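You operate a simulated robot arm through the tools that you are given. There is no shell and no other tool.

You run a simulated two-armed robot. Do the job below in one go: nothing can be reset, and whatever is moved stays where it is left.

TASK
Shut down the blue cabinet and the bench supply, and padlock the isolator.
Fine: Selector, 24 V supply, isolator and bench switch off, selector before isolator. Snap the padlock shut on the staple.

The check looks at the end state, three seconds after you hand in, the way a careful person would. Anything else that was tipped, shoved, dropped, spilled or broken makes it a failure.

THE ROBOT
Two 7-joint arms with two-finger parallel grippers on one trunk, on a base that drives. Base frame: it is fixed to the floor where the robot stands at the start and does not move with it; the origin is under the middle of the robot, x ahead of it, y to its left, z up. Lengths are in m, angles in rad, forces in N, time in s.
The left shoulder is at the start at [0.07, 0.188, 1.015], the right one opposite. With the tool pointing down near the work surface each hand reaches from about 0.32 to 0.8 m from the robot's upright axis, wherever it stands, measured 20 degrees to its own side. Places, roughly: bench switch [-3.7, -1.5, 0.9]; isolator [-3.5, 0, 0.7]; live lamp [-3.2, 0, 0.7]; selector [-3.3, -0.1, 0.7]; supply switch [-3, -0.2, 0.7]. Payload 3.91 kg a hand.
Tool frame (each hand has its own): the origin (TCP) lies between the finger pads and is the grasp point; the fingertips stand 0.03 m ahead of it; z points along the fingers, y is the line along which they close. The gripper opens to 0.11 m. The fingers are 0.02 m wide and 0.01 m thick; the gripper's body (0.048 by 0.112 m) begins 0.055 m behind the TCP.
Orientation is told as [roll, pitch, yaw] about the base's x, y, z axes, in that order, counted from this pose: with the fingers straight down and closing along the base's y, the tool's x points along the base's -x, its y along +y and its z along -z.

THE INTERFACE
- The arms move only by the tool servo_tool. It takes "left_series", "right_series" or both (then of equal length, played together; a hand with none holds still); each is a list of rows, each a list of 6 numbers: the shift along the base's x, y, z in units of 30 mm (1.0 is 30 mm), then the turn, a rotation vector about the base's x, y, z in units of 6 degrees (1.0 is 6 degrees). In form: [[dx, dy, dz, ax, ay, az], ...]. A call has 1 to 20 rows; each row shifts and turns the commanded pose from where the row before left it. "left_hand" and "right_hand" are, for a hand that has rows, the finger opening in m, from 0 to 0.11, set as the call begins (left out, the last holds). A call with a number of a shift or a turn outside -1 to 1 is refused whole. A row lasts 0.2 s, in which the tool goes at most 0.05 m and 0.15 rad; a call with a longer step from one row to the next is refused whole, and so is a gripper value outside its range. A pose out of reach is approached as far as the arm can. The call stops where the force on the tool passes 40 N (or 10 N more than at its start, if that is more) or the arm is blocked; 0.2 s more then pass. The fingers move at their own pace (about 0.072 m/s each) and stop on an object; they squeeze with about 31 N. The grip force told is the motor's: it shows also when the fingers shut on nothing. Time passes only in rows, and 0.2 s behind the last, so rows that do not move let the fingers close. It gives the time, the measured TCP pose, the force on the tool (base axes), the opening and the grip force at its end, in the units of the frame above (readings bear some noise), with the torque about the TCP (base axes, N m) and any sound that the robot's microphone picked up.
- Cameras (640 x 400 px; columns grow to the right, rows downward): "scene" is now at [0.1383, 0.0096, 1.2479]; the picture's right is [0.09, -1.00, 0.00], its down [-0.54, -0.05, -0.84] and it looks along [0.84, 0.08, -0.54] (base axes); focal length 259 px, centre (320, 200). "left" rides on the left gripper at [0.072, -0.017, -0.103] in its tool frame; the picture's right is [0.23, 0.97, 0.00], its down [-0.76, 0.18, -0.62] and it looks along [-0.61, 0.14, 0.78] (tool axes); focal length 222 px, centre (320, 200). "right" rides on the right gripper at [0.072, 0.017, -0.103] in its tool frame; the picture's right is [-0.23, 0.97, 0.00], its down [-0.76, -0.18, -0.62] and it looks along [-0.61, -0.14, 0.78] (tool axes); focal length 222 px, centre (320, 200).
- get_image(camera): a new picture of that camera. The clock stands still meanwhile.
- lift_body(by): slides the trunk up (or, below 0, down) by that many m; the arms and the scene camera ride with it, the base frame stays. It gives what a move gives, with no picture.
- drive_base(legs): drives the robot by 1 to 6 legs, each [ahead, turn to the left] in m and rad, along the robot's own axes; the way and the turn of a leg run together, so that a leg with both is an arc; at most 1.5 m and 3.142 rad a leg. The arms and the cameras ride along, it lands a little off, and it stops where it bumps. It gives what a move gives.
- turn_head(pan, tilt): turns the head with the scene camera to pan (to the left, within 1.501 rad either way) and tilt (down, from -0.506 to 1.204), counted from straight ahead of the robot. It gives what a move gives.
- pixel_to_xyz(camera, pixels): for up to 12 pixels [column, row] of the newest picture of that camera ("zoom" is the newest enlarged one), the place [x, y, z] in the base frame of the surface seen there, good to about 0.002 m. The clock stands still meanwhile.
- zoom(camera, box): a new picture of the part [left, top, right, bottom] of that camera's present view, enlarged. The clock stands still meanwhile.
- sign_off(): hands the job in; it is judged then, once.

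Open the grippers and draw the arms clear of the work before you hand the job in, unless the task says otherwise.

The tools are called after "Emit:" as a command line: name --argument value ..., lists and objects as JSON in quotes. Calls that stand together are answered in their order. servo_tool: Moves the arms, as the interface text tells. Its arguments: {"type":"object","properties":{"left_series":{"type":"array"},"left_hand":{"type":"number"},"right_series":{"type":"array"},"right_hand":{"type":"number"}},"required":[]} The other tools are called the same way: lift_body (by) slides the trunk up or down; drive_base (legs) drives the base; turn_head (pan, tilt) turns the head that bears the scene camera; get_image (camera) takes a picture; pixel_to_xyz (camera, pixels) gives the place of the surface under pixels of a picture; zoom (camera, box) takes an enlarged picture of a part of a camera's view; sign_off () hands the job in.

At the start:

```text
t: 0.0
left_eef_pos: [0.5812, 0.249, 0.9941]
left_ee_rot: [-0.001, -0.001, 0.0]
left_contact_force: [0.1, 0.0, 0.2]
left_ft_torque: [0.04, 0.0, -0.01]
left_width: 0.1101
left_finger_force: 0.1
right_eef_pos: [0.5798, -0.2553, 1.0121]
right_ee_rot: [0.0, -0.001, 0.0]
right_contact_force: [-0.1, -0.2, -0.7]
right_ft_torque: [0.04, 0.0, 0.0]
right_width: 0.1099
right_finger_force: 0.1
trunk travel left (down, up): [-0.525, 0.415]
robot x, y, heading: [0.0026, -0.0006, 0.001]
head pan, tilt: [0.094, 0.574]
```

scene: 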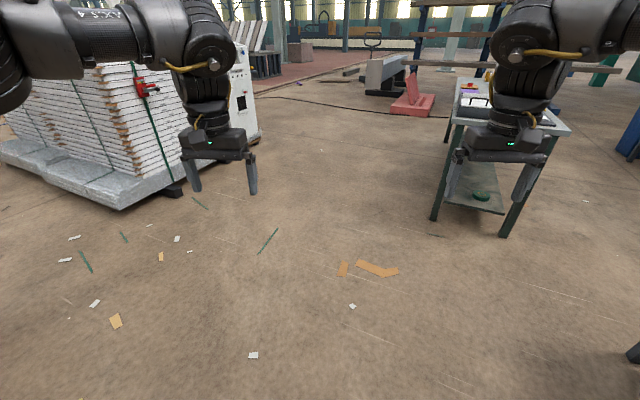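
right: 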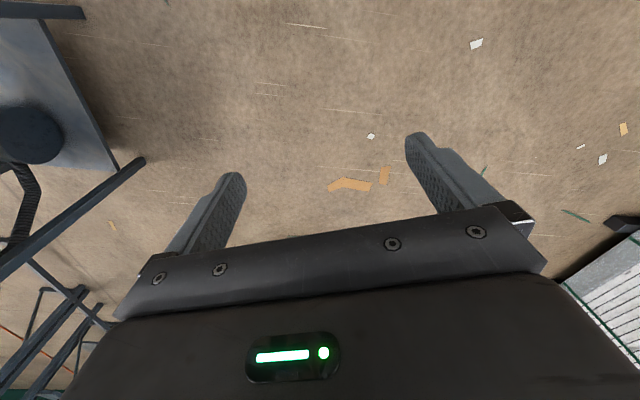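
left: 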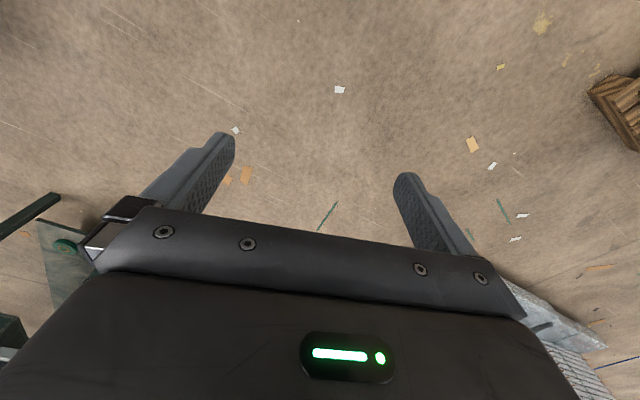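

The start pictures show only the floor ahead; the work is said to lie behind (x about -3.3). I turn the head to look left and right before I drive.

Emit:
turn_head --pan 1.5 --tilt 0.4

Emit:
get_image --camera "scene"

Emit:
turn_head --pan -1.5 --tilt 0.4

Emit:
get_image --camera "scene"

```text
t: 1.5
left_eef_pos: [0.5828, 0.248, 0.9944]
left_ee_rot: [0.001, 0.0, 0.002]
left_contact_force: [0.3, 0.0, -0.2]
left_ft_torque: [-0.02, 0.04, -0.01]
left_width: 0.1099
left_finger_force: 0.0
right_eef_pos: [0.5792, -0.2565, 1.0121]
right_ee_rot: [0.0, 0.001, 0.0]
right_contact_force: [0.0, 0.1, -0.2]
right_ft_torque: [-0.05, -0.04, -0.02]
right_width: 0.1101
right_finger_force: 0.1
trunk travel left (down, up): [-0.525, 0.415]
robot x, y, heading: [-0.0029, -0.0015, -0.006]
head pan, tilt: [1.499, 0.4]
```

```text
taken
```

scene: 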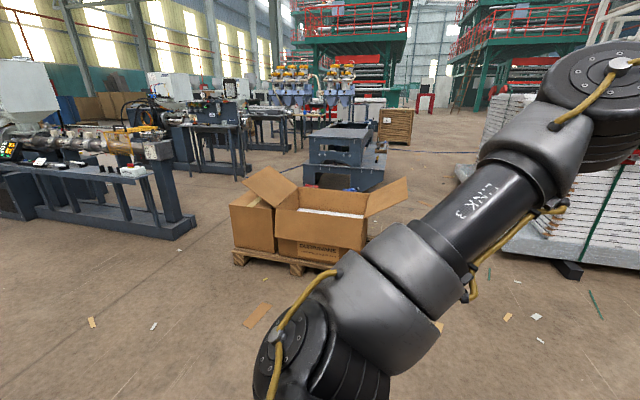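

```text
t: 4.1
left_eef_pos: [0.5825, 0.2481, 0.9938]
left_ee_rot: [0.0, 0.002, -0.001]
left_contact_force: [-1.0, -0.5, 0.5]
left_ft_torque: [0.0, -0.02, 0.02]
left_width: 0.1098
left_finger_force: 0.0
right_eef_pos: [0.5802, -0.256, 1.0111]
right_ee_rot: [0.0, -0.001, 0.0]
right_contact_force: [-0.7, -0.8, 0.5]
right_ft_torque: [-0.01, 0.01, 0.0]
right_width: 0.1101
right_finger_force: 0.1
trunk travel left (down, up): [-0.525, 0.415]
robot x, y, heading: [-0.0007, 0.0006, 0.001]
head pan, tilt: [-1.499, 0.4]
```

```text
taken
```

scene: 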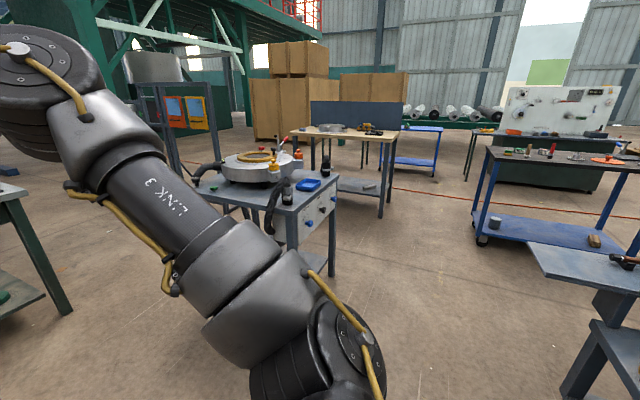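

To the left there is open floor with boxes about 1.5 m off, and nothing near the arms' radius. I turn in place to the left by 1.57 rad first and look again.

Emit:
drive_base --legs '[[0, 1.57]]'

Emit:
turn_head --pan 1.2 --tilt 0.4

Emit:
get_image --camera "scene"

```text
t: 8.3
left_eef_pos: [-0.2237, 0.5916, 0.996]
left_ee_rot: [0.001, -0.001, 1.531]
left_contact_force: [-0.1, 0.1, 0.5]
left_ft_torque: [0.01, -0.02, -0.02]
left_width: 0.1101
left_finger_force: 0.0
right_eef_pos: [0.2793, 0.5681, 1.0124]
right_ee_rot: [0.002, 0.0, 1.532]
right_contact_force: [-0.5, 1.0, -1.3]
right_ft_torque: [-0.02, 0.01, -0.01]
right_width: 0.1098
right_finger_force: 0.1
trunk travel left (down, up): [-0.525, 0.415]
robot x, y, heading: [-0.0017, 0.0009, 1.531]
head pan, tilt: [-1.499, 0.4]
```

```text
t: 10.7
left_eef_pos: [-0.2251, 0.5926, 0.995]
left_ee_rot: [0.0, 0.0, 1.53]
left_contact_force: [-0.3, 0.5, 0.6]
left_ft_torque: [0.0, -0.04, 0.01]
left_width: 0.1099
left_finger_force: 0.0
right_eef_pos: [0.2791, 0.5678, 1.0112]
right_ee_rot: [0.0, 0.001, 1.531]
right_contact_force: [-0.4, -0.2, -0.8]
right_ft_torque: [0.03, 0.0, 0.0]
right_width: 0.1101
right_finger_force: 0.1
trunk travel left (down, up): [-0.525, 0.415]
robot x, y, heading: [0.0032, -0.001, 1.534]
head pan, tilt: [1.201, 0.4]
```

```text
taken
```

scene: 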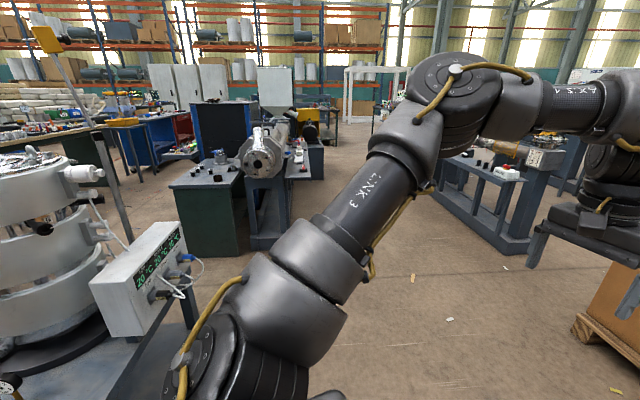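

At the left of the picture a bench with stacked steel rings and a control box (120-200, 220-330) stands close, so I measure how near it comes to the turning circle of the arms.

Emit:
pixel_to_xyz --camera "scene" --pixels '[[120, 300], [180, 250], [60, 380], [130, 360], [10, 385], [40, 330], [205, 190], [230, 100], [265, 170], [480, 200], [590, 330], [60, 160]]'

Emit:
turn_head --pan 1.5 --tilt 0.6

Emit:
get_image --camera "scene"

```text
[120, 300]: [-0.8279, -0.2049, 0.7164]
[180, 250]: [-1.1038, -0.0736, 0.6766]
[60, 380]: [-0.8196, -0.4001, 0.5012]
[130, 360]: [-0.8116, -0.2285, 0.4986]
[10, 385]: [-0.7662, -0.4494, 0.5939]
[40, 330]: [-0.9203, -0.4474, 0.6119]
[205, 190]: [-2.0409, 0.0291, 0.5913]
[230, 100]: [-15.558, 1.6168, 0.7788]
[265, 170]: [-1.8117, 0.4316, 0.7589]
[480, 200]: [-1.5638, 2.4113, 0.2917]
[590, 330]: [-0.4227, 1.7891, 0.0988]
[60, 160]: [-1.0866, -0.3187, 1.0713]
```

```text
t: 11.5
left_eef_pos: [-0.2245, 0.5912, 0.9949]
left_ee_rot: [-0.001, 0.001, 1.531]
left_contact_force: [-0.1, 0.7, -0.2]
left_ft_torque: [0.02, 0.01, -0.01]
left_width: 0.1101
left_finger_force: 0.1
right_eef_pos: [0.2796, 0.569, 1.0124]
right_ee_rot: [0.0, 0.0, 1.528]
right_contact_force: [0.4, 0.3, -0.1]
right_ft_torque: [0.04, 0.02, 0.0]
right_width: 0.1103
right_finger_force: 0.1
trunk travel left (down, up): [-0.525, 0.415]
robot x, y, heading: [-0.0012, -0.0003, 1.535]
head pan, tilt: [1.499, 0.6]
```

```text
taken
```

scene: 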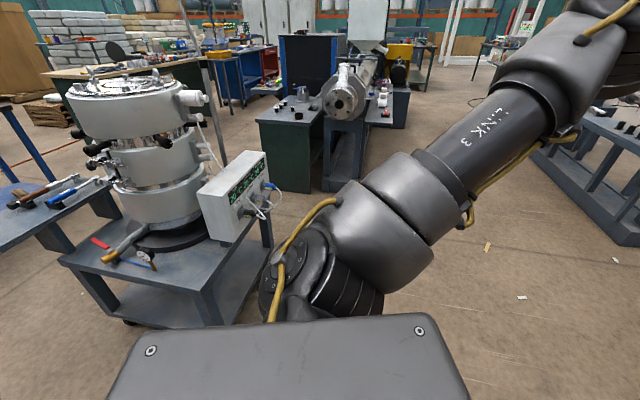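

A cart with steel rings stands at x -0.75 to -1.2, y -0.1 to -0.5; the dark blue cabinet shows behind at (310,70). I zoom in on that region to learn the lay of the cabinet.

Emit:
zoom --camera "scene" --box '[180, 0, 440, 160]'

Emit:
pixel_to_xyz --camera "scene" --pixels '[[310, 70], [285, 60], [330, 40], [290, 110], [345, 95], [405, 70], [400, 52], [230, 80], [265, 65], [130, 63], [300, 190], [385, 110]]'

```text
2.46 times, centred on (310, 80) of scene
```

zoom: 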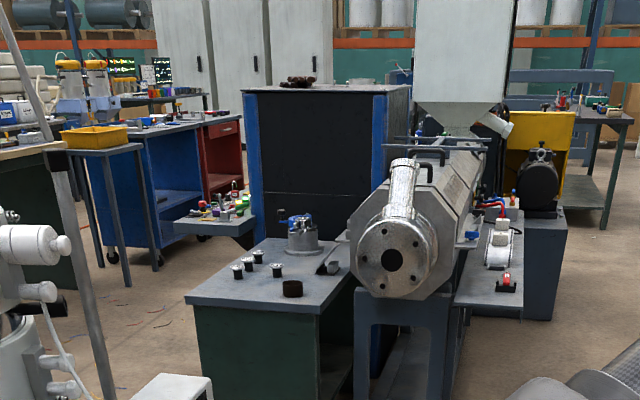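

```text
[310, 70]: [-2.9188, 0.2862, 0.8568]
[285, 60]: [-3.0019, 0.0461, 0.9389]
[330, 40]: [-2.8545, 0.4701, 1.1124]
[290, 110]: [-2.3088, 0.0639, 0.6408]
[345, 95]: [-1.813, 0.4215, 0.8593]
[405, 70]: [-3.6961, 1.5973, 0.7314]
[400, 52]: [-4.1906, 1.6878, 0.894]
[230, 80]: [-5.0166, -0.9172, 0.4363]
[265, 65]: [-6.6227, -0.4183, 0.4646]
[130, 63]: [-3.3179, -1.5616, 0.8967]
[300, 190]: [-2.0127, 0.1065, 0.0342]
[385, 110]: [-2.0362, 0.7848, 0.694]
```

The cabinet's flank faces me from (-3.0, 0.05) to (-2.85, 0.47), so its front likely faces -y, with the bench across the aisle at y about -1.5. The cart's nearest point is 0.84 m off, outside the arms' 0.7 m circle, so I turn on to face -x.

Emit:
drive_base --legs '[[0, 1.6]]'

Emit:
turn_head --pan 0.0 --tilt 0.5

Emit:
get_image --camera "scene"

Emit:
turn_head --pan 0.8 --tilt 0.5

Emit:
get_image --camera "scene"

```text
t: 15.8
left_eef_pos: [-0.5849, -0.2428, 0.9947]
left_ee_rot: [0.002, 0.0, 3.132]
left_contact_force: [0.5, -0.3, -0.4]
left_ft_torque: [-0.02, 0.03, 0.03]
left_width: 0.1096
left_finger_force: 0.1
right_eef_pos: [-0.5764, 0.2618, 1.0113]
right_ee_rot: [-0.001, 0.001, 3.133]
right_contact_force: [-0.1, -0.1, -0.1]
right_ft_torque: [-0.01, 0.02, 0.01]
right_width: 0.1099
right_finger_force: 0.0
trunk travel left (down, up): [-0.525, 0.415]
robot x, y, heading: [-0.0017, -0.0003, 3.137]
head pan, tilt: [1.499, 0.6]
```

```text
t: 17.4
left_eef_pos: [-0.584, -0.2416, 0.9945]
left_ee_rot: [-0.001, -0.001, 3.134]
left_contact_force: [0.0, 0.0, 0.1]
left_ft_torque: [0.02, 0.0, -0.01]
left_width: 0.1098
left_finger_force: 0.0
right_eef_pos: [-0.5765, 0.2617, 1.0135]
right_ee_rot: [0.0, 0.0, 3.132]
right_contact_force: [0.4, -0.4, 0.3]
right_ft_torque: [-0.01, 0.02, -0.01]
right_width: 0.1103
right_finger_force: 0.0
trunk travel left (down, up): [-0.525, 0.415]
robot x, y, heading: [0.0032, -0.0007, 3.133]
head pan, tilt: [0.0, 0.499]
```

```text
taken
```

scene: 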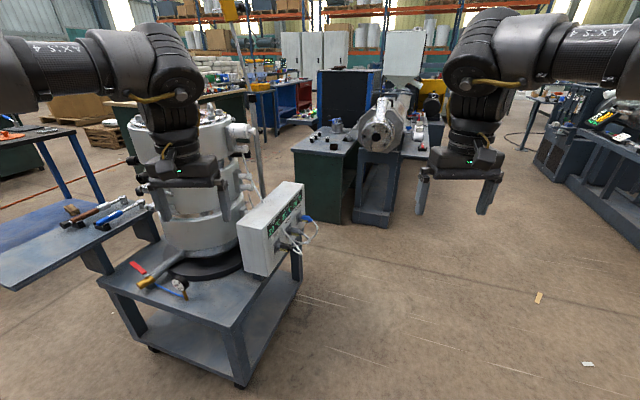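

```text
t: 18.5
left_eef_pos: [-0.5853, -0.2418, 0.9938]
left_ee_rot: [0.0, 0.0, 3.133]
left_contact_force: [0.4, -0.3, -0.1]
left_ft_torque: [0.02, 0.04, -0.01]
left_width: 0.1099
left_finger_force: 0.1
right_eef_pos: [-0.5776, 0.2609, 1.0121]
right_ee_rot: [0.0, 0.001, 3.132]
right_contact_force: [0.0, 0.1, 0.0]
right_ft_torque: [0.01, -0.02, 0.01]
right_width: 0.1102
right_finger_force: 0.1
trunk travel left (down, up): [-0.525, 0.415]
robot x, y, heading: [0.0005, 0.0009, 3.133]
head pan, tilt: [0.799, 0.499]
```

```text
taken
```

scene: 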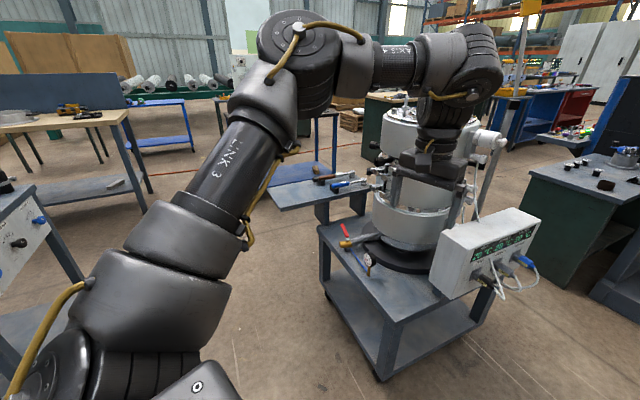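

I measure the cart's footprint, the tool table beyond it and the leaning pole at (490,170) for planning a way round.

Emit:
pixel_to_xyz --camera "scene" --pixels '[[382, 378], [482, 325], [328, 290], [322, 235], [290, 205], [333, 220], [490, 175], [472, 210], [520, 60], [530, 245], [545, 280], [395, 290]]'

Emit:
turn_head --pan 0.2 --tilt 0.5

Emit:
get_image --camera "scene"

```text
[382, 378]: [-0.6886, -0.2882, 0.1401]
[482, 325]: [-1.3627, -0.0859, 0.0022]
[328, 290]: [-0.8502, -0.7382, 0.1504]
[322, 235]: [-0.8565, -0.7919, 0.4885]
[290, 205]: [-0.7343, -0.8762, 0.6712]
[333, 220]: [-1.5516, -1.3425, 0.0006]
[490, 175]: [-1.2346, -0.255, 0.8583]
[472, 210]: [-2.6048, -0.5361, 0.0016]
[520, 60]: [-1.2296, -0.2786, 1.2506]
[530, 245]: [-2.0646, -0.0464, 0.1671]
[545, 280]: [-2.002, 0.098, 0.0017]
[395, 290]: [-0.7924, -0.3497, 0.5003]
```

```text
t: 19.5
left_eef_pos: [-0.5841, -0.2425, 0.9938]
left_ee_rot: [0.001, 0.0, 3.132]
left_contact_force: [0.6, 0.6, -0.3]
left_ft_torque: [0.0, 0.01, 0.0]
left_width: 0.1098
left_finger_force: 0.1
right_eef_pos: [-0.577, 0.2616, 1.01]
right_ee_rot: [0.001, 0.0, 3.133]
right_contact_force: [-0.3, 0.9, 0.1]
right_ft_torque: [-0.03, 0.0, -0.02]
right_width: 0.1099
right_finger_force: 0.0
trunk travel left (down, up): [-0.525, 0.415]
robot x, y, heading: [0.0002, 0.004, 3.132]
head pan, tilt: [0.201, 0.499]
```

```text
taken
```

scene: 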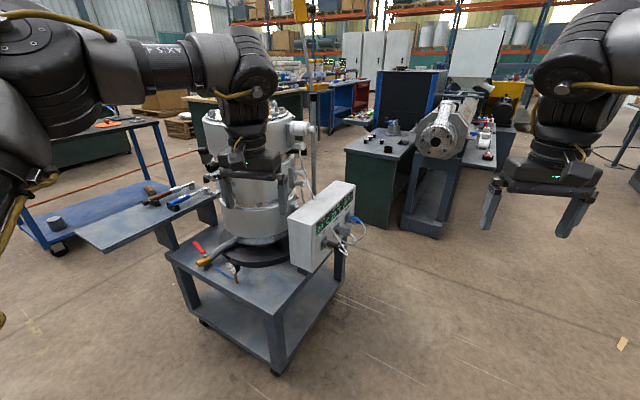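

The gap north of the cart lies between its back corner near (-1.25,-0.08) and the green table's corner near (-2.05,-0.04), about 0.8 m wide. I look down to see how big my own base and elbows are, and measure the items beside the gap.

Emit:
pixel_to_xyz --camera "scene" --pixels '[[345, 150], [383, 228], [433, 237], [437, 145], [490, 160], [345, 270], [275, 375], [353, 190], [338, 292], [312, 160], [300, 10], [330, 140]]'

Emit:
turn_head --pan 0.0 --tilt 1.2

Emit:
get_image --camera "scene"

Emit:
turn_head --pan -0.6 --tilt 0.6

Emit:
get_image --camera "scene"

```text
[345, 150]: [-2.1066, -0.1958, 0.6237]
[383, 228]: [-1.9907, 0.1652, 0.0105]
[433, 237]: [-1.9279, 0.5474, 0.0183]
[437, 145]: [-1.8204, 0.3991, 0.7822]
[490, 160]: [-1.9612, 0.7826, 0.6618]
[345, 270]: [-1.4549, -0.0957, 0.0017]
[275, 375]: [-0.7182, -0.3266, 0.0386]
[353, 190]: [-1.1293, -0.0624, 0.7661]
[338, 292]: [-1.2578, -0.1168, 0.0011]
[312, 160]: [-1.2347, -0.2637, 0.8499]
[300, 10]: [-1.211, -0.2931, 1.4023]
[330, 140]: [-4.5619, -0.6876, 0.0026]
```

```text
t: 20.6
left_eef_pos: [-0.5856, -0.2436, 0.994]
left_ee_rot: [-0.001, 0.001, 3.133]
left_contact_force: [0.4, 0.0, -0.7]
left_ft_torque: [0.0, 0.02, 0.01]
left_width: 0.11
left_finger_force: 0.1
right_eef_pos: [-0.5772, 0.2604, 1.0109]
right_ee_rot: [0.0, 0.0, 3.132]
right_contact_force: [-0.2, -0.8, -0.5]
right_ft_torque: [0.0, 0.01, 0.0]
right_width: 0.1097
right_finger_force: 0.1
trunk travel left (down, up): [-0.525, 0.415]
robot x, y, heading: [-0.0015, -0.0002, 3.129]
head pan, tilt: [0.0, 1.201]
```

```text
taken
```

scene: 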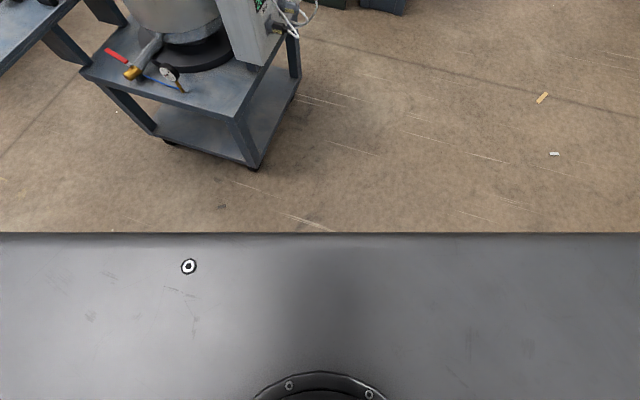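

```text
t: 21.6
left_eef_pos: [-0.585, -0.2427, 0.9934]
left_ee_rot: [0.001, 0.001, 3.132]
left_contact_force: [-0.1, 1.2, -0.7]
left_ft_torque: [0.02, -0.03, -0.01]
left_width: 0.11
left_finger_force: 0.1
right_eef_pos: [-0.577, 0.2614, 1.0107]
right_ee_rot: [-0.001, -0.002, 3.13]
right_contact_force: [0.2, 0.0, 0.0]
right_ft_torque: [0.0, 0.02, 0.01]
right_width: 0.11
right_finger_force: 0.1
trunk travel left (down, up): [-0.525, 0.415]
robot x, y, heading: [0.0011, -0.0005, 3.135]
head pan, tilt: [-0.6, 0.6]
```

```text
taken
```

scene: 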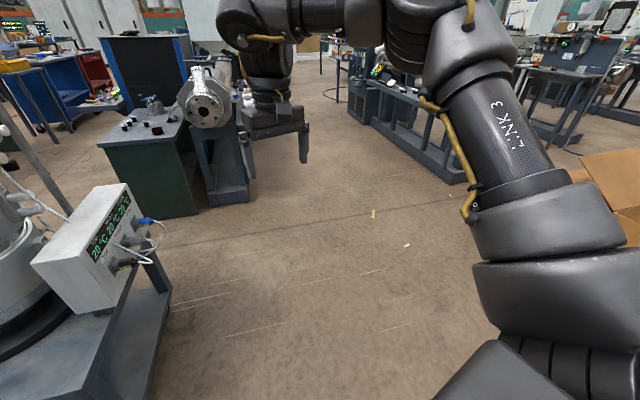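

The base itself is hidden under the chest slab; I measure how far my right elbow sticks out and how high it is, since it passes the pole at (-1.22,-0.27).

Emit:
pixel_to_xyz --camera "scene" --pixels '[[610, 230], [545, 250], [480, 230], [505, 130], [400, 60], [490, 20], [560, 370], [630, 290], [200, 100], [150, 105], [130, 160], [215, 60]]'

Emit:
lift_body --by 0.38

Emit:
turn_head --pan 0.15 --tilt 0.6

Emit:
get_image --camera "scene"

```text
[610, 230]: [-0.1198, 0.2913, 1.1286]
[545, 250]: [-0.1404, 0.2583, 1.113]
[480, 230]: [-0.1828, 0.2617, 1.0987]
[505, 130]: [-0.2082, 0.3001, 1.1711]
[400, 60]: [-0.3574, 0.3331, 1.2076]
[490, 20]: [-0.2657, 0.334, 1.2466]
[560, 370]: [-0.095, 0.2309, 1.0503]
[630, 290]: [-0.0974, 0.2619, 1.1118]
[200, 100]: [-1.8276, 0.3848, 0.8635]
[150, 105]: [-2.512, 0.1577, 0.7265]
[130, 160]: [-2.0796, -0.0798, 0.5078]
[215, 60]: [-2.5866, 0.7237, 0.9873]
```

```text
t: 25.2
left_eef_pos: [-0.5846, -0.2442, 1.3743]
left_ee_rot: [0.0, 0.0, 3.131]
left_contact_force: [-0.5, -0.4, -0.1]
left_ft_torque: [0.03, -0.01, -0.03]
left_width: 0.1097
left_finger_force: 0.0
right_eef_pos: [-0.576, 0.2623, 1.3921]
right_ee_rot: [0.001, 0.0, 3.131]
right_contact_force: [0.5, 0.2, -0.5]
right_ft_torque: [-0.01, 0.02, -0.04]
right_width: 0.1098
right_finger_force: 0.1
trunk travel left (down, up): [-0.905, 0.035]
robot x, y, heading: [0.0032, -0.0014, 3.138]
head pan, tilt: [-0.6, 0.6]
```

```text
t: 26.3
left_eef_pos: [-0.585, -0.2427, 1.3749]
left_ee_rot: [0.0, 0.001, 3.133]
left_contact_force: [-0.4, -0.6, -0.2]
left_ft_torque: [0.01, -0.03, -0.01]
left_width: 0.1101
left_finger_force: 0.0
right_eef_pos: [-0.5764, 0.2618, 1.3917]
right_ee_rot: [-0.001, 0.0, 3.131]
right_contact_force: [0.3, 0.0, 0.9]
right_ft_torque: [-0.02, 0.01, 0.02]
right_width: 0.1099
right_finger_force: 0.1
trunk travel left (down, up): [-0.905, 0.035]
robot x, y, heading: [-0.0007, 0.0019, 3.134]
head pan, tilt: [0.15, 0.6]
```

```text
taken
```

scene: 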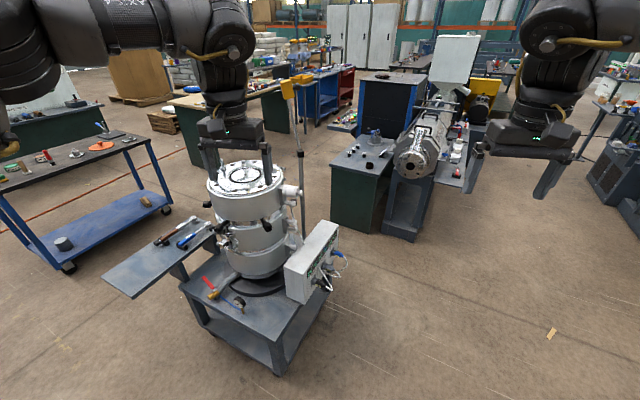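

From the raised view the gap between cart and green table is visible at (320,210), with the yellow-topped pole at (288,90). I measure the aisle's borders and the hopper.

Emit:
pixel_to_xyz --camera "scene" --pixels '[[288, 85], [299, 150], [302, 210], [335, 222], [318, 150], [335, 170], [350, 122], [332, 150], [402, 170], [450, 50], [255, 120], [205, 160]]'

Emit:
zoom --camera "scene" --box '[180, 40, 440, 202]'

```text
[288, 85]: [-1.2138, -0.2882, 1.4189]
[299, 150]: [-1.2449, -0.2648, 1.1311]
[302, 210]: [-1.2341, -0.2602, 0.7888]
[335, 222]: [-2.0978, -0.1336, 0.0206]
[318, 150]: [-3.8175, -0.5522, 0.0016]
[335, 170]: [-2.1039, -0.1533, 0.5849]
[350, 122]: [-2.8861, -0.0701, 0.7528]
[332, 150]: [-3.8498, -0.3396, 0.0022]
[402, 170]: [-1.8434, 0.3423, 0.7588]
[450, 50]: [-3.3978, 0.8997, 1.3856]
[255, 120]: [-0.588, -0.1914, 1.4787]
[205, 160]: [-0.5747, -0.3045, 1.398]
```

```text
2.46 times, centred on (310, 121) of scene
```

zoom: 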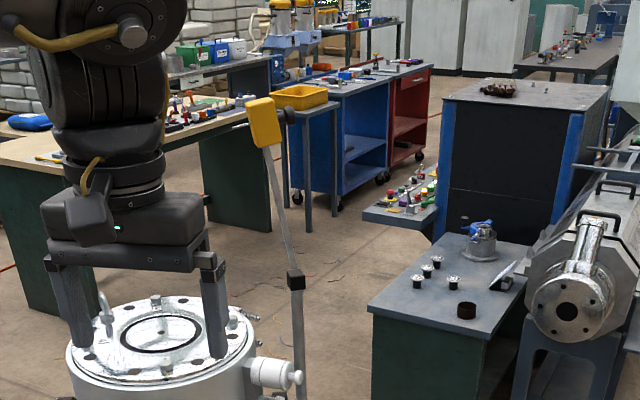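

I plan to pass at y about 0.35 north of the cart, then arc left through the gap (arms now 1.35 m up, above everything but the pole). First I drive to about (-1.16, 0.35).

Emit:
drive_base --legs '[[0, -0.5], [0.73, 0], [0, 0.5], [0.5, 0]]'

Emit:
turn_head --pan 0.7 --tilt 0.8

Emit:
get_image --camera "scene"

```text
t: 35.8
left_eef_pos: [-1.7188, 0.1028, 1.3751]
left_ee_rot: [0.0, -0.003, -3.133]
left_contact_force: [0.5, 0.1, 0.4]
left_ft_torque: [0.03, -0.01, -0.04]
left_width: 0.11
left_finger_force: 0.1
right_eef_pos: [-1.7207, 0.6077, 1.3928]
right_ee_rot: [0.001, -0.003, -3.134]
right_contact_force: [-0.4, -0.8, 0.1]
right_ft_torque: [0.01, -0.01, -0.01]
right_width: 0.1099
right_finger_force: 0.1
trunk travel left (down, up): [-0.905, 0.035]
robot x, y, heading: [-1.141, 0.3551, -3.132]
head pan, tilt: [0.15, 0.6]
```

```text
t: 36.7
left_eef_pos: [-1.7221, 0.102, 1.3738]
left_ee_rot: [-0.002, 0.002, -3.133]
left_contact_force: [-0.1, -0.9, -0.7]
left_ft_torque: [-0.02, -0.02, -0.01]
left_width: 0.1098
left_finger_force: 0.0
right_eef_pos: [-1.7226, 0.6075, 1.3908]
right_ee_rot: [0.001, 0.001, -3.134]
right_contact_force: [-0.1, -0.1, 0.5]
right_ft_torque: [-0.02, 0.0, 0.05]
right_width: 0.1097
right_finger_force: 0.0
trunk travel left (down, up): [-0.905, 0.035]
robot x, y, heading: [-1.14, 0.3549, -3.13]
head pan, tilt: [0.7, 0.799]
```

```text
taken
```

scene: 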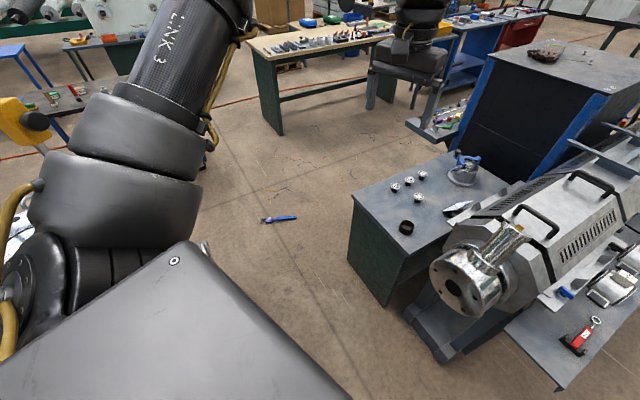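

There are blue pliers lying on the floor at (280,218) that I must not shove; I measure them, the bench edge and the green table's foot.

Emit:
pixel_to_xyz --camera "scene" --pixels '[[265, 221], [296, 217], [283, 135], [257, 60], [350, 50], [390, 40], [367, 105], [350, 270], [355, 200], [430, 135], [440, 360], [440, 265]]'

Emit:
zoom --camera "scene" --box '[240, 0, 500, 160]'

```text
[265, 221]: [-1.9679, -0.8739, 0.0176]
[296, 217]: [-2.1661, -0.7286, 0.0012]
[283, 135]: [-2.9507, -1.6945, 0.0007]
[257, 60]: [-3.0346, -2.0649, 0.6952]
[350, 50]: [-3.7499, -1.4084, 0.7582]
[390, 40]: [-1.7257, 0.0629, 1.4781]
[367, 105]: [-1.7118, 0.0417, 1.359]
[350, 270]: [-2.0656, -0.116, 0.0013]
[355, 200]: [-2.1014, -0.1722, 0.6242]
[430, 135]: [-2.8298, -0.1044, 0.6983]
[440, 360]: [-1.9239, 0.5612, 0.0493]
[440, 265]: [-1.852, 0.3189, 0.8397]
```

```text
2.46 times, centred on (370, 80) of scene
```

zoom: 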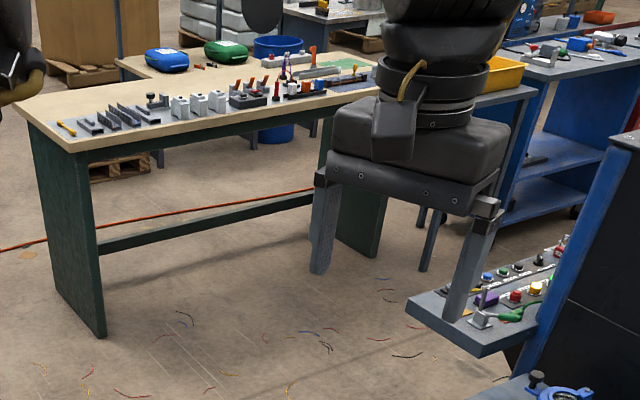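

The pliers lie at (-1.97,-0.87) to (-2.17,-0.73), right in the aisle mouth; I look further left for room to go round their far side.

Emit:
turn_head --pan 1.25 --tilt 0.6

Emit:
get_image --camera "scene"

```text
t: 37.7
left_eef_pos: [-1.7212, 0.1043, 1.3754]
left_ee_rot: [-0.002, 0.003, -3.133]
left_contact_force: [0.4, -0.2, -0.4]
left_ft_torque: [0.03, -0.02, 0.0]
left_width: 0.1099
left_finger_force: 0.1
right_eef_pos: [-1.7218, 0.6074, 1.3935]
right_ee_rot: [0.0, 0.0, -3.134]
right_contact_force: [0.2, 0.6, 0.8]
right_ft_torque: [0.0, -0.01, 0.0]
right_width: 0.1101
right_finger_force: 0.0
trunk travel left (down, up): [-0.905, 0.035]
robot x, y, heading: [-1.144, 0.3596, -3.134]
head pan, tilt: [1.25, 0.6]
```

```text
taken
```

scene: 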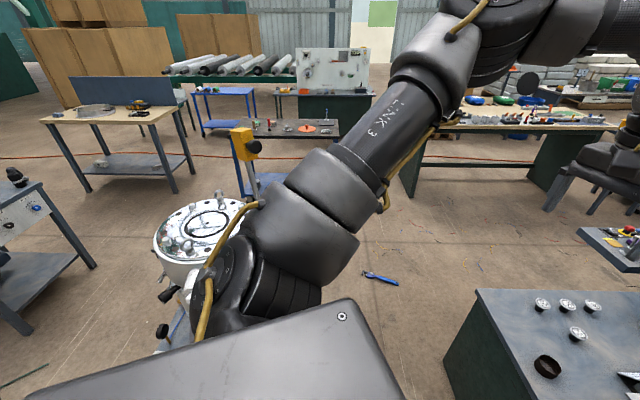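

Room opens to the south of the cart. Before threading gaps of about 0.7 m I want to know my base's footprint, so I tilt the left hand by 60 degrees to let its camera look back down at the base.

Emit:
servo_tool --left_series '[[0, 0, 0, 0, -1, 0], [0, 0, 0, 0, -1, 0], [0, 0, 0, 0, -1, 0], [0, 0, 0, 0, -1, 0], [0, 0, 0, 0, -1, 0], [0, 0, 0, 0, -1, 0], [0, 0, 0, 0, -1, 0], [0, 0, 0, 0, -1, 0], [0, 0, 0, 0, -1, 0], [0, 0, 0, 0, -1, 0]]'

Emit:
get_image --camera "left"

```text
t: 39.9
left_eef_pos: [-1.7201, 0.1028, 1.3744]
left_ee_rot: [0.001, 0.156, -3.134]
left_contact_force: [-0.3, 0.2, -0.4]
left_ft_torque: [-0.01, -0.02, 0.0]
left_width: 0.1096
left_finger_force: 0.1
left hand out of reach, approached as far as the arm can: row 2, 3, 4, 5, 6, 7, 8, 9, 10
right_eef_pos: [-1.7228, 0.606, 1.3929]
right_ee_rot: [0.0, -0.001, -3.133]
right_contact_force: [0.7, -0.3, -0.3]
right_ft_torque: [0.01, -0.04, 0.02]
right_width: 0.11
right_finger_force: 0.0
trunk travel left (down, up): [-0.905, 0.035]
robot x, y, heading: [-1.1368, 0.3602, -3.132]
head pan, tilt: [1.25, 0.6]
```

```text
taken
```

left: 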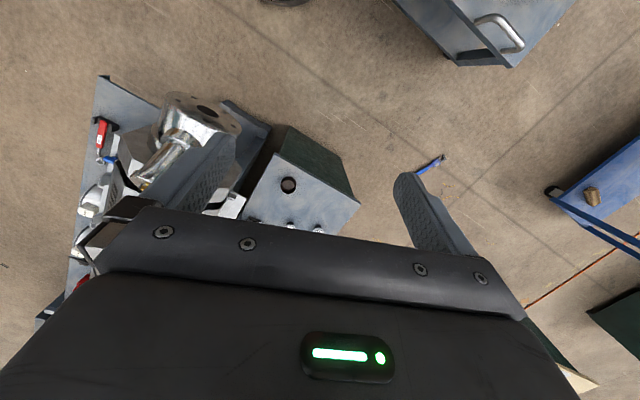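

The hand can't tilt there, but the left picture shows the cart's rear with a steel push handle at (500,35), the green table corner at (360,205) and the pliers at (430,165). I measure those.

Emit:
pixel_to_xyz --camera "left" --pixels '[[510, 66], [447, 55], [402, 8], [520, 42], [480, 18], [440, 157], [420, 172], [358, 204], [285, 130], [550, 190], [560, 10], [475, 55]]'

Emit:
servo_tool --left_series '[[0, 0, 0, 0, 1, 0], [0, 0, 0, 0, 0.5, 0]]'

```text
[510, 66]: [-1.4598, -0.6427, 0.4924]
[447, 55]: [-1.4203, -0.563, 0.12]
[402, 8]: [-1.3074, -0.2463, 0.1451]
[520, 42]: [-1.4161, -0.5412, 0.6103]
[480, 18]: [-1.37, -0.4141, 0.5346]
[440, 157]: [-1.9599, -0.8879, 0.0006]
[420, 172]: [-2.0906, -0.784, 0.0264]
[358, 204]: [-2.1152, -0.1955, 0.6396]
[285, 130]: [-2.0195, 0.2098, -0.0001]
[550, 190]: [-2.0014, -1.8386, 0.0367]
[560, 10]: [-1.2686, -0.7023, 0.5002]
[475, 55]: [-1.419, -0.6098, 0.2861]
```

```text
t: 40.5
left_eef_pos: [-1.7204, 0.1006, 1.3752]
left_ee_rot: [0.0, -0.002, -3.135]
left_contact_force: [0.7, 0.7, -0.1]
left_ft_torque: [0.01, -0.01, -0.02]
left_width: 0.1099
left_finger_force: 0.1
right_eef_pos: [-1.7211, 0.6043, 1.3935]
right_ee_rot: [-0.002, -0.002, -3.134]
right_contact_force: [0.9, -0.3, 0.5]
right_ft_torque: [0.01, 0.0, 0.0]
right_width: 0.1101
right_finger_force: 0.0
trunk travel left (down, up): [-0.905, 0.035]
robot x, y, heading: [-1.1392, 0.3545, -3.132]
head pan, tilt: [1.25, 0.6]
```

The cart's rear corner is at (-1.46,-0.64) and the pliers' near end at (-1.96,-0.89): only 0.56 m between. To know whether I fit, I yaw the left hand so that its wide picture takes in my base.

Emit:
servo_tool --left_series '[[0, 0, 0, 0, 0, 1], [0, 0, 0, 0, 0, 1], [0, 0, 0, 0, 0, 1], [0, 0, 0, 0, 0, 1], [0, 0, 0, 0, 0, 1], [0, 0, 0, 0, 0, 1], [0, 0, 0, 0, 0, 1], [0, 0, 0, 0, 0, 1], [0, 0, 0, 0, 0, 1], [0, 0, 0, 0, 0, 1], [0, 0, 0, 0, 0, 1], [0, 0, 0, 0, 0, 1], [0, 0, 0, 0, 0, 1], [0, 0, 0, 0, 0, 1], [0, 0, 0, 0, 0, 1]]'

Emit:
get_image --camera "left"

```text
t: 43.7
left_eef_pos: [-1.7826, 0.1414, 1.3939]
left_ee_rot: [-0.008, 0.005, -2.212]
left_contact_force: [0.3, 0.0, -0.4]
left_ft_torque: [-0.02, 0.0, -0.01]
left_width: 0.11
left_finger_force: 0.0
left hand out of reach, approached as far as the arm can: row 6, 7, 8, 9, 10, 11, 12, 13, 14, 15
right_eef_pos: [-1.7218, 0.6071, 1.3918]
right_ee_rot: [0.001, 0.0, -3.135]
right_contact_force: [0.7, -0.3, -0.7]
right_ft_torque: [-0.03, 0.0, 0.0]
right_width: 0.11
right_finger_force: 0.0
trunk travel left (down, up): [-0.905, 0.035]
robot x, y, heading: [-1.1387, 0.3531, -3.132]
head pan, tilt: [1.25, 0.6]
```

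```text
taken
```

left: 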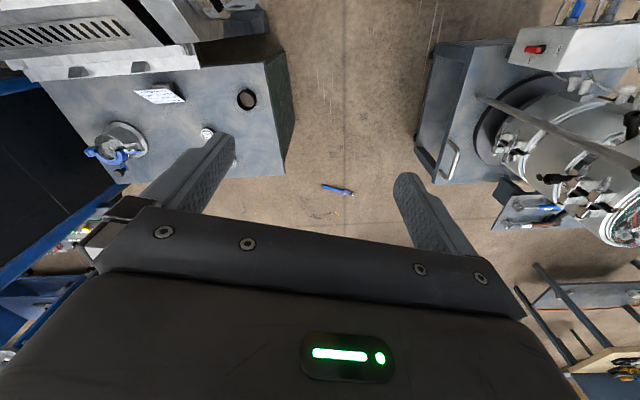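

From above, the gap (cart rear at (430,150), table at (290,170), pliers at (338,189)) is clear to see, but not my base. I yaw the left hand the other way and draw it a little in, so that the base comes into the picture's left.

Emit:
servo_tool --left_series '[[0.3, -0.1, 0, 0, 0, -1], [0.3, -0.1, 0, 0, 0, -1], [0.3, -0.1, 0, 0, 0, -1], [0.3, -0.1, 0, 0, 0, -1], [0.3, -0.1, 0, 0, 0, -1], [0.3, -0.1, 0, 0, 0, -1], [0.3, -0.1, 0, 0, 0, -1], [0.3, -0.1, 0, 0, 0, -1], [0.3, -0.1, 0, 0, 0, -1], [0.3, -0.1, 0, 0, 0, -1], [0.3, -0.1, 0, 0, 0, -1], [0.3, -0.1, 0, 0, 0, -1], [0.3, -0.1, 0, 0, 0, -1], [0.3, -0.1, 0, 0, 0, -1], [0.3, -0.1, 0, 0, 0, -1], [0.3, -0.1, 0, 0, 0, -1], [0.3, -0.1, 0, 0, 0, -1], [0, 0, 0, 0, 0, -1]]'

Emit:
get_image --camera "left"

```text
t: 47.5
left_eef_pos: [-1.628, 0.0919, 1.3952]
left_ee_rot: [-0.008, 0.006, 2.185]
left_contact_force: [-0.5, 0.8, 0.1]
left_ft_torque: [0.04, 0.01, 0.01]
left_width: 0.11
left_finger_force: 0.1
right_eef_pos: [-1.7227, 0.6075, 1.3912]
right_ee_rot: [0.0, 0.001, -3.136]
right_contact_force: [-0.3, -0.1, 0.7]
right_ft_torque: [0.03, 0.0, 0.02]
right_width: 0.1097
right_finger_force: 0.0
trunk travel left (down, up): [-0.905, 0.035]
robot x, y, heading: [-1.1443, 0.353, -3.132]
head pan, tilt: [1.25, 0.6]
```

```text
taken
```

left: 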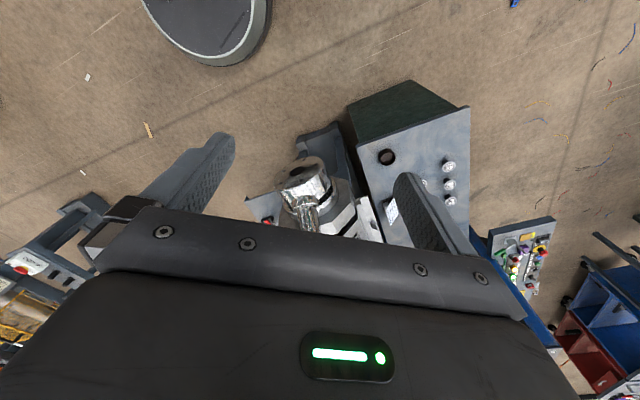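

The round edge of my base is in view at the top (150-270, 0-65). I measure its rim to get the radius.

Emit:
pixel_to_xyz --camera "left" --pixels '[[160, 28], [185, 50], [215, 64], [245, 52], [262, 25], [266, 8], [215, 50], [200, 15], [525, 245], [545, 225], [490, 230], [465, 110]]'

```text
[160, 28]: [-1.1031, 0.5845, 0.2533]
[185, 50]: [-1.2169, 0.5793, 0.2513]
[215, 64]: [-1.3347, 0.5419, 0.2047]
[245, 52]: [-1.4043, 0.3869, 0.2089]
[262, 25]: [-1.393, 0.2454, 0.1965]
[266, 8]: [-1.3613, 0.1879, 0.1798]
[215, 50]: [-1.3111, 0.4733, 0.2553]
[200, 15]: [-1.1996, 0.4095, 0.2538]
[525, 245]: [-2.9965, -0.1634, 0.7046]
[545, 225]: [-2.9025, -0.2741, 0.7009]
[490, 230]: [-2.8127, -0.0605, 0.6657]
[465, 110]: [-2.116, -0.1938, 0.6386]
```

My base is a disc of radius 0.27 m (rim points 0.264-0.275 from the axis), so the 0.56 m gap at the pliers is too tight. I look south to judge a way round the cart's other side.

Emit:
turn_head --pan 1.5 --tilt 0.75

Emit:
get_image --camera "scene"

```text
t: 48.3
left_eef_pos: [-1.6276, 0.0911, 1.3957]
left_ee_rot: [-0.009, 0.005, 2.186]
left_contact_force: [0.4, -0.2, -0.5]
left_ft_torque: [0.03, 0.02, 0.03]
left_width: 0.1098
left_finger_force: 0.1
right_eef_pos: [-1.7209, 0.6075, 1.3928]
right_ee_rot: [0.0, -0.001, -3.135]
right_contact_force: [-0.4, 1.1, 0.0]
right_ft_torque: [-0.02, -0.01, 0.0]
right_width: 0.1099
right_finger_force: 0.0
trunk travel left (down, up): [-0.905, 0.035]
robot x, y, heading: [-1.1427, 0.3567, -3.133]
head pan, tilt: [1.499, 0.75]
```

```text
taken
```

scene: 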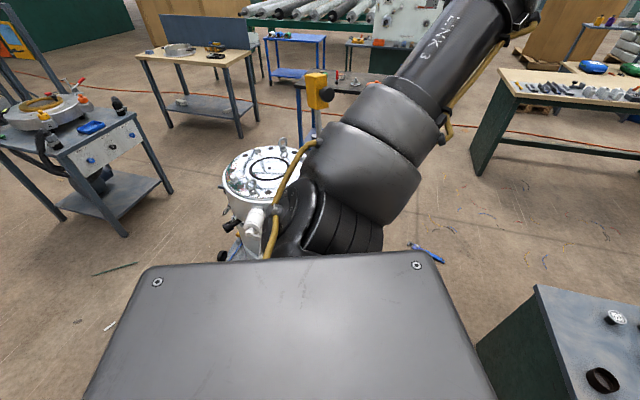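

South of the cart there's open floor toward (150,250), but its far end is hidden. I back off 0.6 m to see the passage between the tool slab and the blue trolley.

Emit:
drive_base --legs '[[-0.75, 0]]'

Emit:
turn_head --pan 0.75 --tilt 0.65

Emit:
get_image --camera "scene"

```text
t: 52.5
left_eef_pos: [-0.8452, 0.0947, 1.3955]
left_ee_rot: [-0.009, 0.004, 2.211]
left_contact_force: [-0.8, 0.0, -0.2]
left_ft_torque: [0.01, 0.02, 0.02]
left_width: 0.1101
left_finger_force: 0.1
right_eef_pos: [-0.952, 0.6094, 1.3904]
right_ee_rot: [0.001, 0.0, -3.111]
right_contact_force: [0.5, 0.3, 0.5]
right_ft_torque: [0.02, -0.04, 0.0]
right_width: 0.1097
right_finger_force: 0.0
trunk travel left (down, up): [-0.905, 0.035]
robot x, y, heading: [-0.3645, 0.3711, -3.108]
head pan, tilt: [1.499, 0.75]
```

```text
t: 53.6
left_eef_pos: [-0.8457, 0.0964, 1.396]
left_ee_rot: [-0.008, 0.006, 2.212]
left_contact_force: [0.6, -0.3, -0.5]
left_ft_torque: [-0.02, 0.01, -0.04]
left_width: 0.1101
left_finger_force: 0.1
right_eef_pos: [-0.951, 0.6077, 1.3926]
right_ee_rot: [0.001, 0.0, -3.109]
right_contact_force: [-0.4, 0.1, 0.0]
right_ft_torque: [0.0, 0.04, 0.01]
right_width: 0.11
right_finger_force: 0.1
trunk travel left (down, up): [-0.905, 0.035]
robot x, y, heading: [-0.3642, 0.3725, -3.111]
head pan, tilt: [0.75, 0.649]
```

```text
taken
```

scene: 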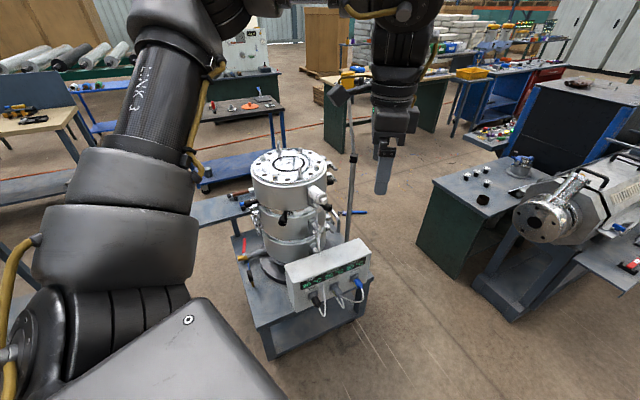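

The trolley's blue lower shelf (215,170) and the slab (215,210) are both visible. I measure their edges to find the passage width.

Emit:
pixel_to_xyz --camera "scene" --pixels '[[200, 185], [205, 192], [255, 160], [280, 108], [196, 222], [195, 205], [240, 215], [215, 100], [200, 120], [275, 150], [160, 270], [250, 190]]'

Emit:
zoom --camera "scene" --box '[140, 60, 400, 222]'

```text
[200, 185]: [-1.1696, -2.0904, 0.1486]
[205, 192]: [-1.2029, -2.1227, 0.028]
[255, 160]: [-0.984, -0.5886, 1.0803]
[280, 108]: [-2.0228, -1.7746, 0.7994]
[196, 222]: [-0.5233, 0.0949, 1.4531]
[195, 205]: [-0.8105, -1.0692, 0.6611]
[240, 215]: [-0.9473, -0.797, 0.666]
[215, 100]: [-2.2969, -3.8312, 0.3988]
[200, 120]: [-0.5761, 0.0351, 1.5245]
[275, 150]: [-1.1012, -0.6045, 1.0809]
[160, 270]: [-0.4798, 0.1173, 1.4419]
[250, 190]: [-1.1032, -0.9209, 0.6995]
```

```text
2.46 times, centred on (270, 141) of scene
```

zoom: 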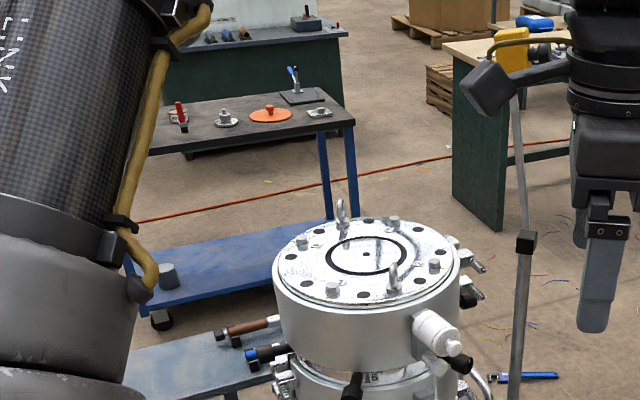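

The corridor between the slab (u edge near (-0.81,-1.07)) and the trolley front ((-1.20,-2.12) to (-2.02,-1.77)) is about 1.05 m wide - good, and it clears the pliers. I check the ring table further left before going that way.

Emit:
turn_head --pan 1.5 --tilt 0.75

Emit:
get_image --camera "scene"

```text
t: 54.7
left_eef_pos: [-0.8447, 0.0953, 1.394]
left_ee_rot: [-0.007, 0.006, 2.211]
left_contact_force: [0.4, 0.4, -0.1]
left_ft_torque: [-0.04, 0.03, 0.01]
left_width: 0.11
left_finger_force: 0.0
right_eef_pos: [-0.9496, 0.6086, 1.392]
right_ee_rot: [-0.001, 0.0, -3.11]
right_contact_force: [-0.6, -0.2, -0.4]
right_ft_torque: [-0.01, -0.02, 0.0]
right_width: 0.11
right_finger_force: 0.1
trunk travel left (down, up): [-0.905, 0.035]
robot x, y, heading: [-0.3679, 0.3721, -3.112]
head pan, tilt: [1.499, 0.75]
```

```text
taken
```

scene: 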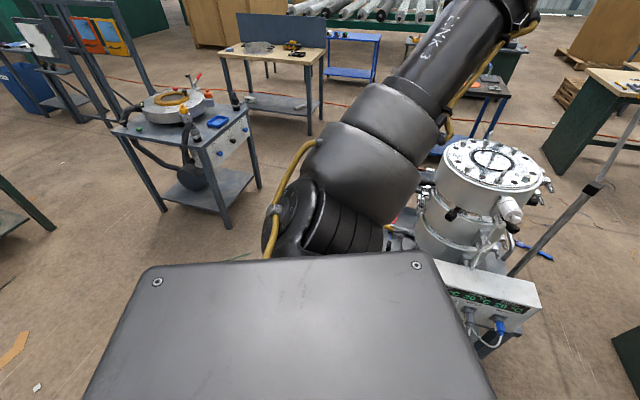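

Emit:
pixel_to_xyz --camera "scene" --pixels '[[228, 225], [260, 187], [250, 115], [213, 152], [163, 210], [307, 135], [322, 55], [322, 120], [218, 60], [40, 228], [15, 350], [100, 25]]'

```text
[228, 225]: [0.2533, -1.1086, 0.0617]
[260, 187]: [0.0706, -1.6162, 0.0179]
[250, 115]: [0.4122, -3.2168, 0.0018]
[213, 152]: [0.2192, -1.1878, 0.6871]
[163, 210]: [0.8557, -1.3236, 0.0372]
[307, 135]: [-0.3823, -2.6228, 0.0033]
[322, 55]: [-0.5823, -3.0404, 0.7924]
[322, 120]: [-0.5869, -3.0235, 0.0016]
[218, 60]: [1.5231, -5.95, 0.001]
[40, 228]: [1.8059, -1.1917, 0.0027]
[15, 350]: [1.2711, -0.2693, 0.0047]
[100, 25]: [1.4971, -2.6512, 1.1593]
```

The ring table's near side lies at (0.25,-1.11)-(0.07,-1.62), leaving a 1.0 m lane east of the slab. I turn left and drive down the middle of that lane, checking half way.

Emit:
drive_base --legs '[[0, 2.012], [0.766, 0], [0, -0.793], [0.5, 0]]'

Emit:
turn_head --pan -0.3 --tilt 0.7

Emit:
get_image --camera "scene"

```text
t: 68.3
left_eef_pos: [-0.1139, -1.3562, 1.3951]
left_ee_rot: [-0.006, 0.004, -2.876]
left_contact_force: [-0.4, 0.1, 0.7]
left_ft_torque: [-0.01, 0.03, 0.01]
left_width: 0.1102
left_finger_force: 0.0
right_eef_pos: [-0.6291, -1.2663, 1.3928]
right_ee_rot: [-0.001, -0.001, -1.917]
right_contact_force: [0.1, 0.9, -0.6]
right_ft_torque: [-0.01, 0.01, 0.01]
right_width: 0.11
right_finger_force: 0.0
trunk travel left (down, up): [-0.905, 0.035]
robot x, y, heading: [-0.1957, -0.8055, -1.915]
head pan, tilt: [1.499, 0.75]
```

```text
t: 70.1
left_eef_pos: [-0.1151, -1.3565, 1.3949]
left_ee_rot: [-0.006, 0.005, -2.879]
left_contact_force: [0.4, 0.5, 0.1]
left_ft_torque: [0.04, 0.03, 0.0]
left_width: 0.1101
left_finger_force: 0.2
right_eef_pos: [-0.632, -1.2679, 1.3918]
right_ee_rot: [-0.001, -0.002, -1.917]
right_contact_force: [-0.2, 0.4, 0.4]
right_ft_torque: [-0.01, -0.01, -0.01]
right_width: 0.11
right_finger_force: 0.0
trunk travel left (down, up): [-0.905, 0.035]
robot x, y, heading: [-0.1962, -0.8116, -1.914]
head pan, tilt: [-0.3, 0.7]
```

```text
taken
```

scene: 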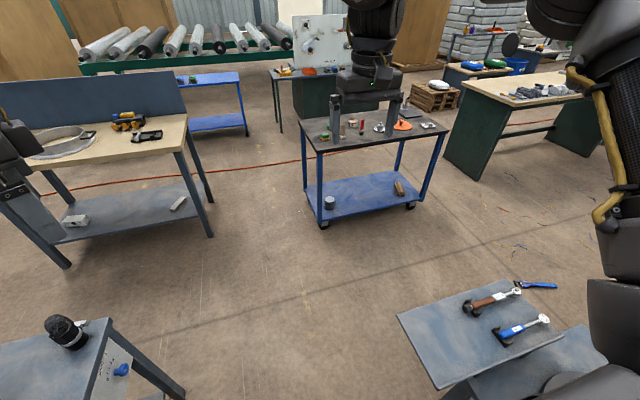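

I'm in the lane at (-0.20,-0.81) as planned; the slab is at (398,318)-(515,280) to my right, the trolley ahead right. I measure the slab's and trolley's near corners before the turn.

Emit:
pixel_to_xyz --camera "scene" --pixels '[[400, 318], [513, 282], [323, 222], [410, 205], [435, 130], [318, 150], [520, 284], [555, 287], [445, 165], [520, 215], [245, 130], [180, 390]]'

```text
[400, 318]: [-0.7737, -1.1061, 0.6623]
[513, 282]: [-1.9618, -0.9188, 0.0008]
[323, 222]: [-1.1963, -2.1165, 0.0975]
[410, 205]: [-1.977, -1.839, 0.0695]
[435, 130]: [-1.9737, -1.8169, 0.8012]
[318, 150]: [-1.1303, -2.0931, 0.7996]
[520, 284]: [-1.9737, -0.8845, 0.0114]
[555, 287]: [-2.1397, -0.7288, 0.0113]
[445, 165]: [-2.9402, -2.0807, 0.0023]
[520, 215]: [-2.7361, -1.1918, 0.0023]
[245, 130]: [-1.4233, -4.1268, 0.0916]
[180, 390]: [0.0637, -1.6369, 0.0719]
```

Corridor limits are confirmed (slab edge u=1.29, trolley u=2.34, pliers u up to 1.49). I drive on 1.03 m, turn right into the corridor and check the pose.

Emit:
drive_base --legs '[[1.02, 0], [0, -1.549]]'

Emit:
turn_head --pan 0.0 --tilt 0.6

Emit:
get_image --camera "scene"

```text
t: 79.1
left_eef_pos: [-1.1004, -1.8517, 1.3942]
left_ee_rot: [-0.009, 0.004, 1.85]
left_contact_force: [0.4, 0.2, -0.8]
left_ft_torque: [0.02, -0.04, -0.02]
left_width: 0.1098
left_finger_force: 0.1
right_eef_pos: [-1.0186, -1.3344, 1.3933]
right_ee_rot: [0.001, 0.0, 2.811]
right_contact_force: [-1.0, 0.7, 0.2]
right_ft_torque: [0.02, -0.02, -0.05]
right_width: 0.11
right_finger_force: 0.0
trunk travel left (down, up): [-0.905, 0.035]
robot x, y, heading: [-0.5542, -1.7644, 2.814]
head pan, tilt: [-0.3, 0.7]
```

```text
t: 79.9
left_eef_pos: [-1.1, -1.8516, 1.3951]
left_ee_rot: [-0.006, 0.005, 1.849]
left_contact_force: [-0.9, -0.8, 0.4]
left_ft_torque: [-0.01, 0.04, 0.03]
left_width: 0.11
left_finger_force: 0.1
right_eef_pos: [-1.0192, -1.3333, 1.3908]
right_ee_rot: [0.0, 0.0, 2.813]
right_contact_force: [0.2, 0.5, -0.8]
right_ft_torque: [-0.02, -0.02, 0.0]
right_width: 0.11
right_finger_force: 0.1
trunk travel left (down, up): [-0.905, 0.035]
robot x, y, heading: [-0.5518, -1.7599, 2.811]
head pan, tilt: [0.0, 0.6]
```

```text
taken
```

scene: 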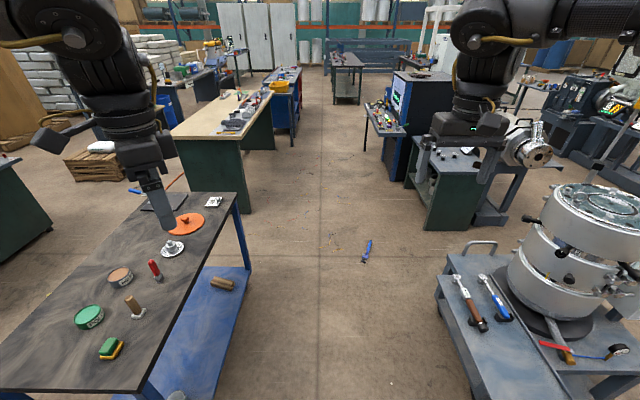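

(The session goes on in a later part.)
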